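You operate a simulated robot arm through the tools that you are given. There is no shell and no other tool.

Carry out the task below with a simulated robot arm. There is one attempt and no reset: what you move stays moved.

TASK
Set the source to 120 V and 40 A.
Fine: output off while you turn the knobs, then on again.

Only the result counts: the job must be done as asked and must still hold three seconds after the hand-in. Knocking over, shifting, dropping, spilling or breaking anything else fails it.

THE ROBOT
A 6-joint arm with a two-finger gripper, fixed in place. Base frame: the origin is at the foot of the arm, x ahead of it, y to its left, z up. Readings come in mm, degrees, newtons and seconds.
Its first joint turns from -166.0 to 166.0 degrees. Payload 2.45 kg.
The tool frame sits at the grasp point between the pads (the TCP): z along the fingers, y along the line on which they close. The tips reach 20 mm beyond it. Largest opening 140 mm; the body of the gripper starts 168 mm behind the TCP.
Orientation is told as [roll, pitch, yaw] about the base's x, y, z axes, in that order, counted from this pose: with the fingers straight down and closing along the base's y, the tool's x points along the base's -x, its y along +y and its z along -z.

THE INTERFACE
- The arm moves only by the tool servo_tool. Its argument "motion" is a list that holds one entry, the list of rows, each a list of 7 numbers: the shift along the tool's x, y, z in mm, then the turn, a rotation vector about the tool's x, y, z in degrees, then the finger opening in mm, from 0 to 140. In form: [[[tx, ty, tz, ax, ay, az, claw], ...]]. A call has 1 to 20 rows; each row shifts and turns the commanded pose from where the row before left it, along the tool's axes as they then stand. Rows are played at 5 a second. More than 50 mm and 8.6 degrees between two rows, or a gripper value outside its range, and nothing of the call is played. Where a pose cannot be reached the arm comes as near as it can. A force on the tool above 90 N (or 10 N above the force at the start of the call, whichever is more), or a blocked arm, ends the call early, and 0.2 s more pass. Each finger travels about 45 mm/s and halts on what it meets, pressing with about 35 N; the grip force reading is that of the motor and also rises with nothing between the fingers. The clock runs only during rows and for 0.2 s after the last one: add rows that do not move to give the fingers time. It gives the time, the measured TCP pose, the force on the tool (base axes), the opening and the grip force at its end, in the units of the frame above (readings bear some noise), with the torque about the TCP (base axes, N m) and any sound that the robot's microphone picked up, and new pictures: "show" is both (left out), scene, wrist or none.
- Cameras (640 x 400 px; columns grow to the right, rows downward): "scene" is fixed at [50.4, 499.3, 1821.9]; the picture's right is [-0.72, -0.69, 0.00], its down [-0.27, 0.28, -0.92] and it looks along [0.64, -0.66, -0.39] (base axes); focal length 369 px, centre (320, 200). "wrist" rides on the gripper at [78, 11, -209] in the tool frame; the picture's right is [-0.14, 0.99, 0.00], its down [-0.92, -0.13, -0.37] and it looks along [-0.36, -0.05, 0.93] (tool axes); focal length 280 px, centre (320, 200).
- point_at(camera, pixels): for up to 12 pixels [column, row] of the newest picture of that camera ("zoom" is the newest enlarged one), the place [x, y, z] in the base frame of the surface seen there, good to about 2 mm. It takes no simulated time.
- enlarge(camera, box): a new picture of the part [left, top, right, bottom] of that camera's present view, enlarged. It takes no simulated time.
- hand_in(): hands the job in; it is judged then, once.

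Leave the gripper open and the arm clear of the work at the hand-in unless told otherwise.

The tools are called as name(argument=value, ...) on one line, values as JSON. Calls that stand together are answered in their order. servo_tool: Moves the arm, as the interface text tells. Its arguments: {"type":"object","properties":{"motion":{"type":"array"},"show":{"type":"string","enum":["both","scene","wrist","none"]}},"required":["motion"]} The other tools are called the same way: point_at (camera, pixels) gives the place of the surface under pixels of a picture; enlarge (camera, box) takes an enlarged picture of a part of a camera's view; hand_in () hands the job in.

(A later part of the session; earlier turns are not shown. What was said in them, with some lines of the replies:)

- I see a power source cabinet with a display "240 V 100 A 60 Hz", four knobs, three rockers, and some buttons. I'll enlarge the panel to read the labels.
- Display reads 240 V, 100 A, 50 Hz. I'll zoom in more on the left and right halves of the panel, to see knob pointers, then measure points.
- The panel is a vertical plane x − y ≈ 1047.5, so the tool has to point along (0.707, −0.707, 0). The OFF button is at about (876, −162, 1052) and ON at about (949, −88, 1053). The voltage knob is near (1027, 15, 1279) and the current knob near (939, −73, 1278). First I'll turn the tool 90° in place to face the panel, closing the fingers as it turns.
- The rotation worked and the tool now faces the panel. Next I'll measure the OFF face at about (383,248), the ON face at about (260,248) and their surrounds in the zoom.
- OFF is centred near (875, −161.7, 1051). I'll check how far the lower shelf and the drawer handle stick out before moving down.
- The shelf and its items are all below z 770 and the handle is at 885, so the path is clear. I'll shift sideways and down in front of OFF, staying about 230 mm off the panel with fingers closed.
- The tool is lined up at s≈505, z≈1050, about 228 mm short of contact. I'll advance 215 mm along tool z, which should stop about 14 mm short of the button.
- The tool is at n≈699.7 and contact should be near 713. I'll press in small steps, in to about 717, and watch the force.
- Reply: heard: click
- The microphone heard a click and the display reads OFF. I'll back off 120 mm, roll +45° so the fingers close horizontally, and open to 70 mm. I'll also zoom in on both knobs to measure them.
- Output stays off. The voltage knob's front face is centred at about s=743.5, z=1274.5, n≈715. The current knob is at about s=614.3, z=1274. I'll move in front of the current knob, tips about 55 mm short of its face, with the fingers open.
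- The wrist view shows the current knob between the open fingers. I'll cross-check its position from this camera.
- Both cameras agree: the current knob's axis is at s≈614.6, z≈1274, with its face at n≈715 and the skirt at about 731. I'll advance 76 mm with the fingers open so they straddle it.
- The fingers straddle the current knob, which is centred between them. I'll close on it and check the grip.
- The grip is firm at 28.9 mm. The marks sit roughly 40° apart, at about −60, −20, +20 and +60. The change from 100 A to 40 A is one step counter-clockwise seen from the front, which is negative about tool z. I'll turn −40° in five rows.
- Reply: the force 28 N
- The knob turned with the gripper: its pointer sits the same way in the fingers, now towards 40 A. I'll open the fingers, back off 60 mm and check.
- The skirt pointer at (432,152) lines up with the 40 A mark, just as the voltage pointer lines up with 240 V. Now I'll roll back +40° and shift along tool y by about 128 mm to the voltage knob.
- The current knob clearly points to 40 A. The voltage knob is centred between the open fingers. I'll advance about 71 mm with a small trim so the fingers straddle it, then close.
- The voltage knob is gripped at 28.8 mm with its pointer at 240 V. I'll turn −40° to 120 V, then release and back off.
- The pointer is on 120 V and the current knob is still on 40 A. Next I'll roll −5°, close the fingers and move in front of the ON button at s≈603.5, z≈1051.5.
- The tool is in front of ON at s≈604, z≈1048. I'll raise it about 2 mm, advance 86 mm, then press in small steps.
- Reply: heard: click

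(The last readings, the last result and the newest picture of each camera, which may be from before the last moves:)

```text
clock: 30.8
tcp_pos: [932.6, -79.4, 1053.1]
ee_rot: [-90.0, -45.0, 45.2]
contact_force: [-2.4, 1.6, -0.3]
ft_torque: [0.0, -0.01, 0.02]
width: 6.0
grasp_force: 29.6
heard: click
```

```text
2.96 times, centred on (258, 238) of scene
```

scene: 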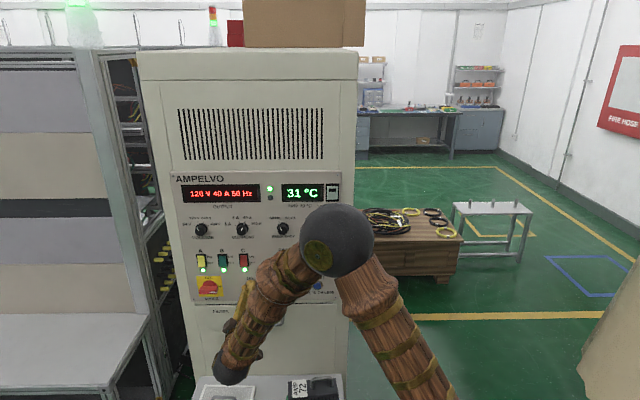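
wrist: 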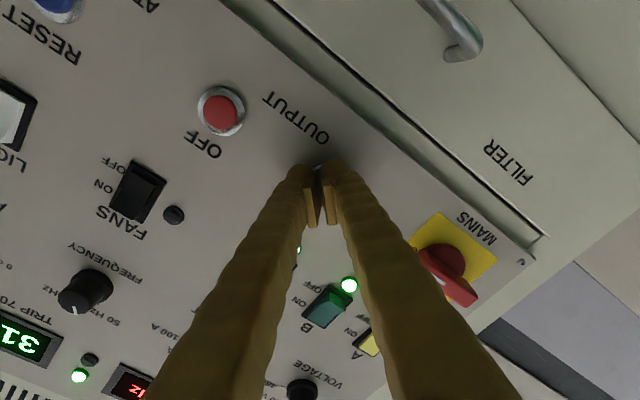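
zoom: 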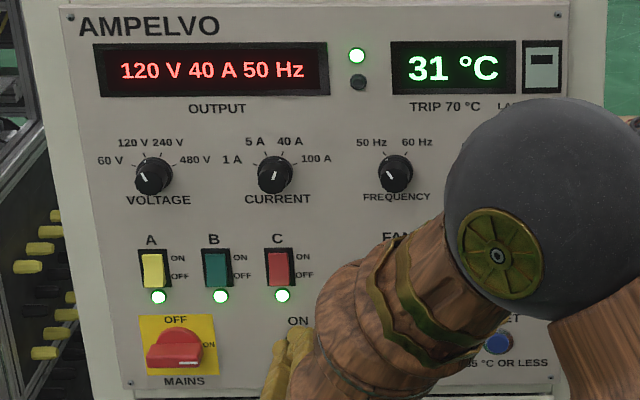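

The microphone heard a click and the display reads 120 V 40 A 50 Hz with the output lamp lit. I'll back off about 200 mm, open the gripper, and wait a moment to confirm it holds.

servo_tool(motion=[[[0, 0, -20, 0, 0, 0, 0], [0, 0, -45, 0, 0, 0, 0], [0, 0, -45, 0, 0, 0, 0], [0, 0, -45, 0, 0, 0, 100], [0, 0, -45, 0, 0, 0, 100], [0, 0, 0, 0, 0, 0, 100], [0, 0, 0, 0, 0, 0, 100], [0, 0, 0, 0, 0, 0, 100], [0, 0, 0, 0, 0, 0, 100], [0, 0, 0, 0, 0, 0, 100], [0, 0, 0, 0, 0, 0, 100], [0, 0, 0, 0, 0, 0, 100], [0, 0, 0, 0, 0, 0, 100], [0, 0, 0, 0, 0, 0, 100], [0, 0, 0, 0, 0, 0, 100], [0, 0, 0, 0, 0, 0, 100], [0, 0, 0, 0, 0, 0, 100], [0, 0, 0, 0, 0, 0, 100], [0, 0, 0, 0, 0, 0, 100], [0, 0, 0, 0, 0, 0, 100]]])

enlarge(camera="scene", box=[170, 170, 345, 305])

```text
clock: 35.0
tcp_pos: [792.8, 63.7, 1054.7]
ee_rot: [-90.1, -45.0, 45.1]
contact_force: [0.3, -0.3, 0.7]
ft_torque: [0.0, -0.01, -0.04]
width: 100.1
grasp_force: 0.0
```

scene: 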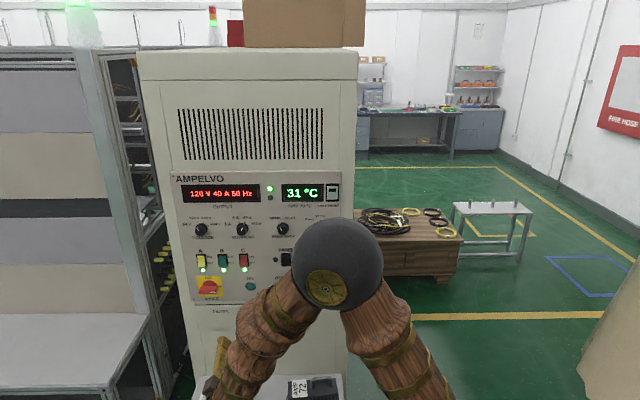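
wrist: 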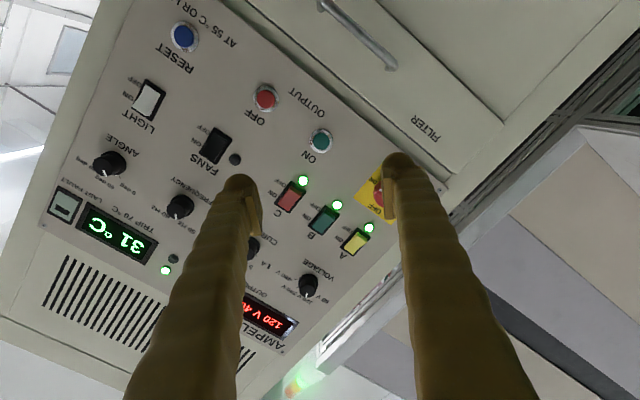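

```text
2.96 times, centred on (258, 238) of scene
```

zoom: 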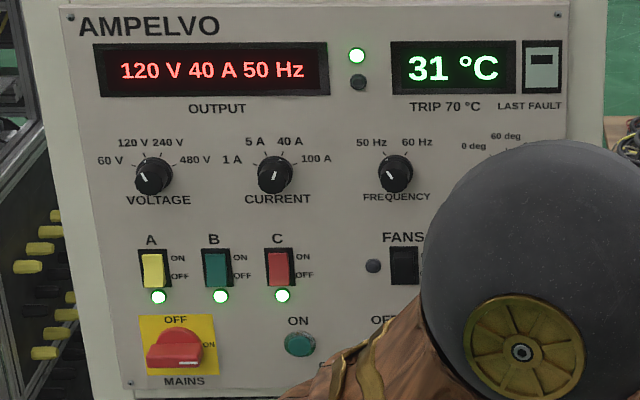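

The display has held at 120 V 40 A 50 Hz with the output on and the temperature at 31 °C. The arm is clear and the gripper is open, so I'm handing in.

hand_in()

```text
The job is handed in.
```

The source is set to 120 V and 40 A, and the output is back on. The display reads 120 V 40 A 50 Hz.

I pressed OFF first, turned each knob one step down (current from 100 A, voltage from 240 V), then pressed ON. The reading held for about four seconds after that, with the temperature unchanged at 31 °C. I left the other controls alone and saw nothing else shifted.

The job is handed in, with the gripper open and the arm about 200 mm clear of the panel.
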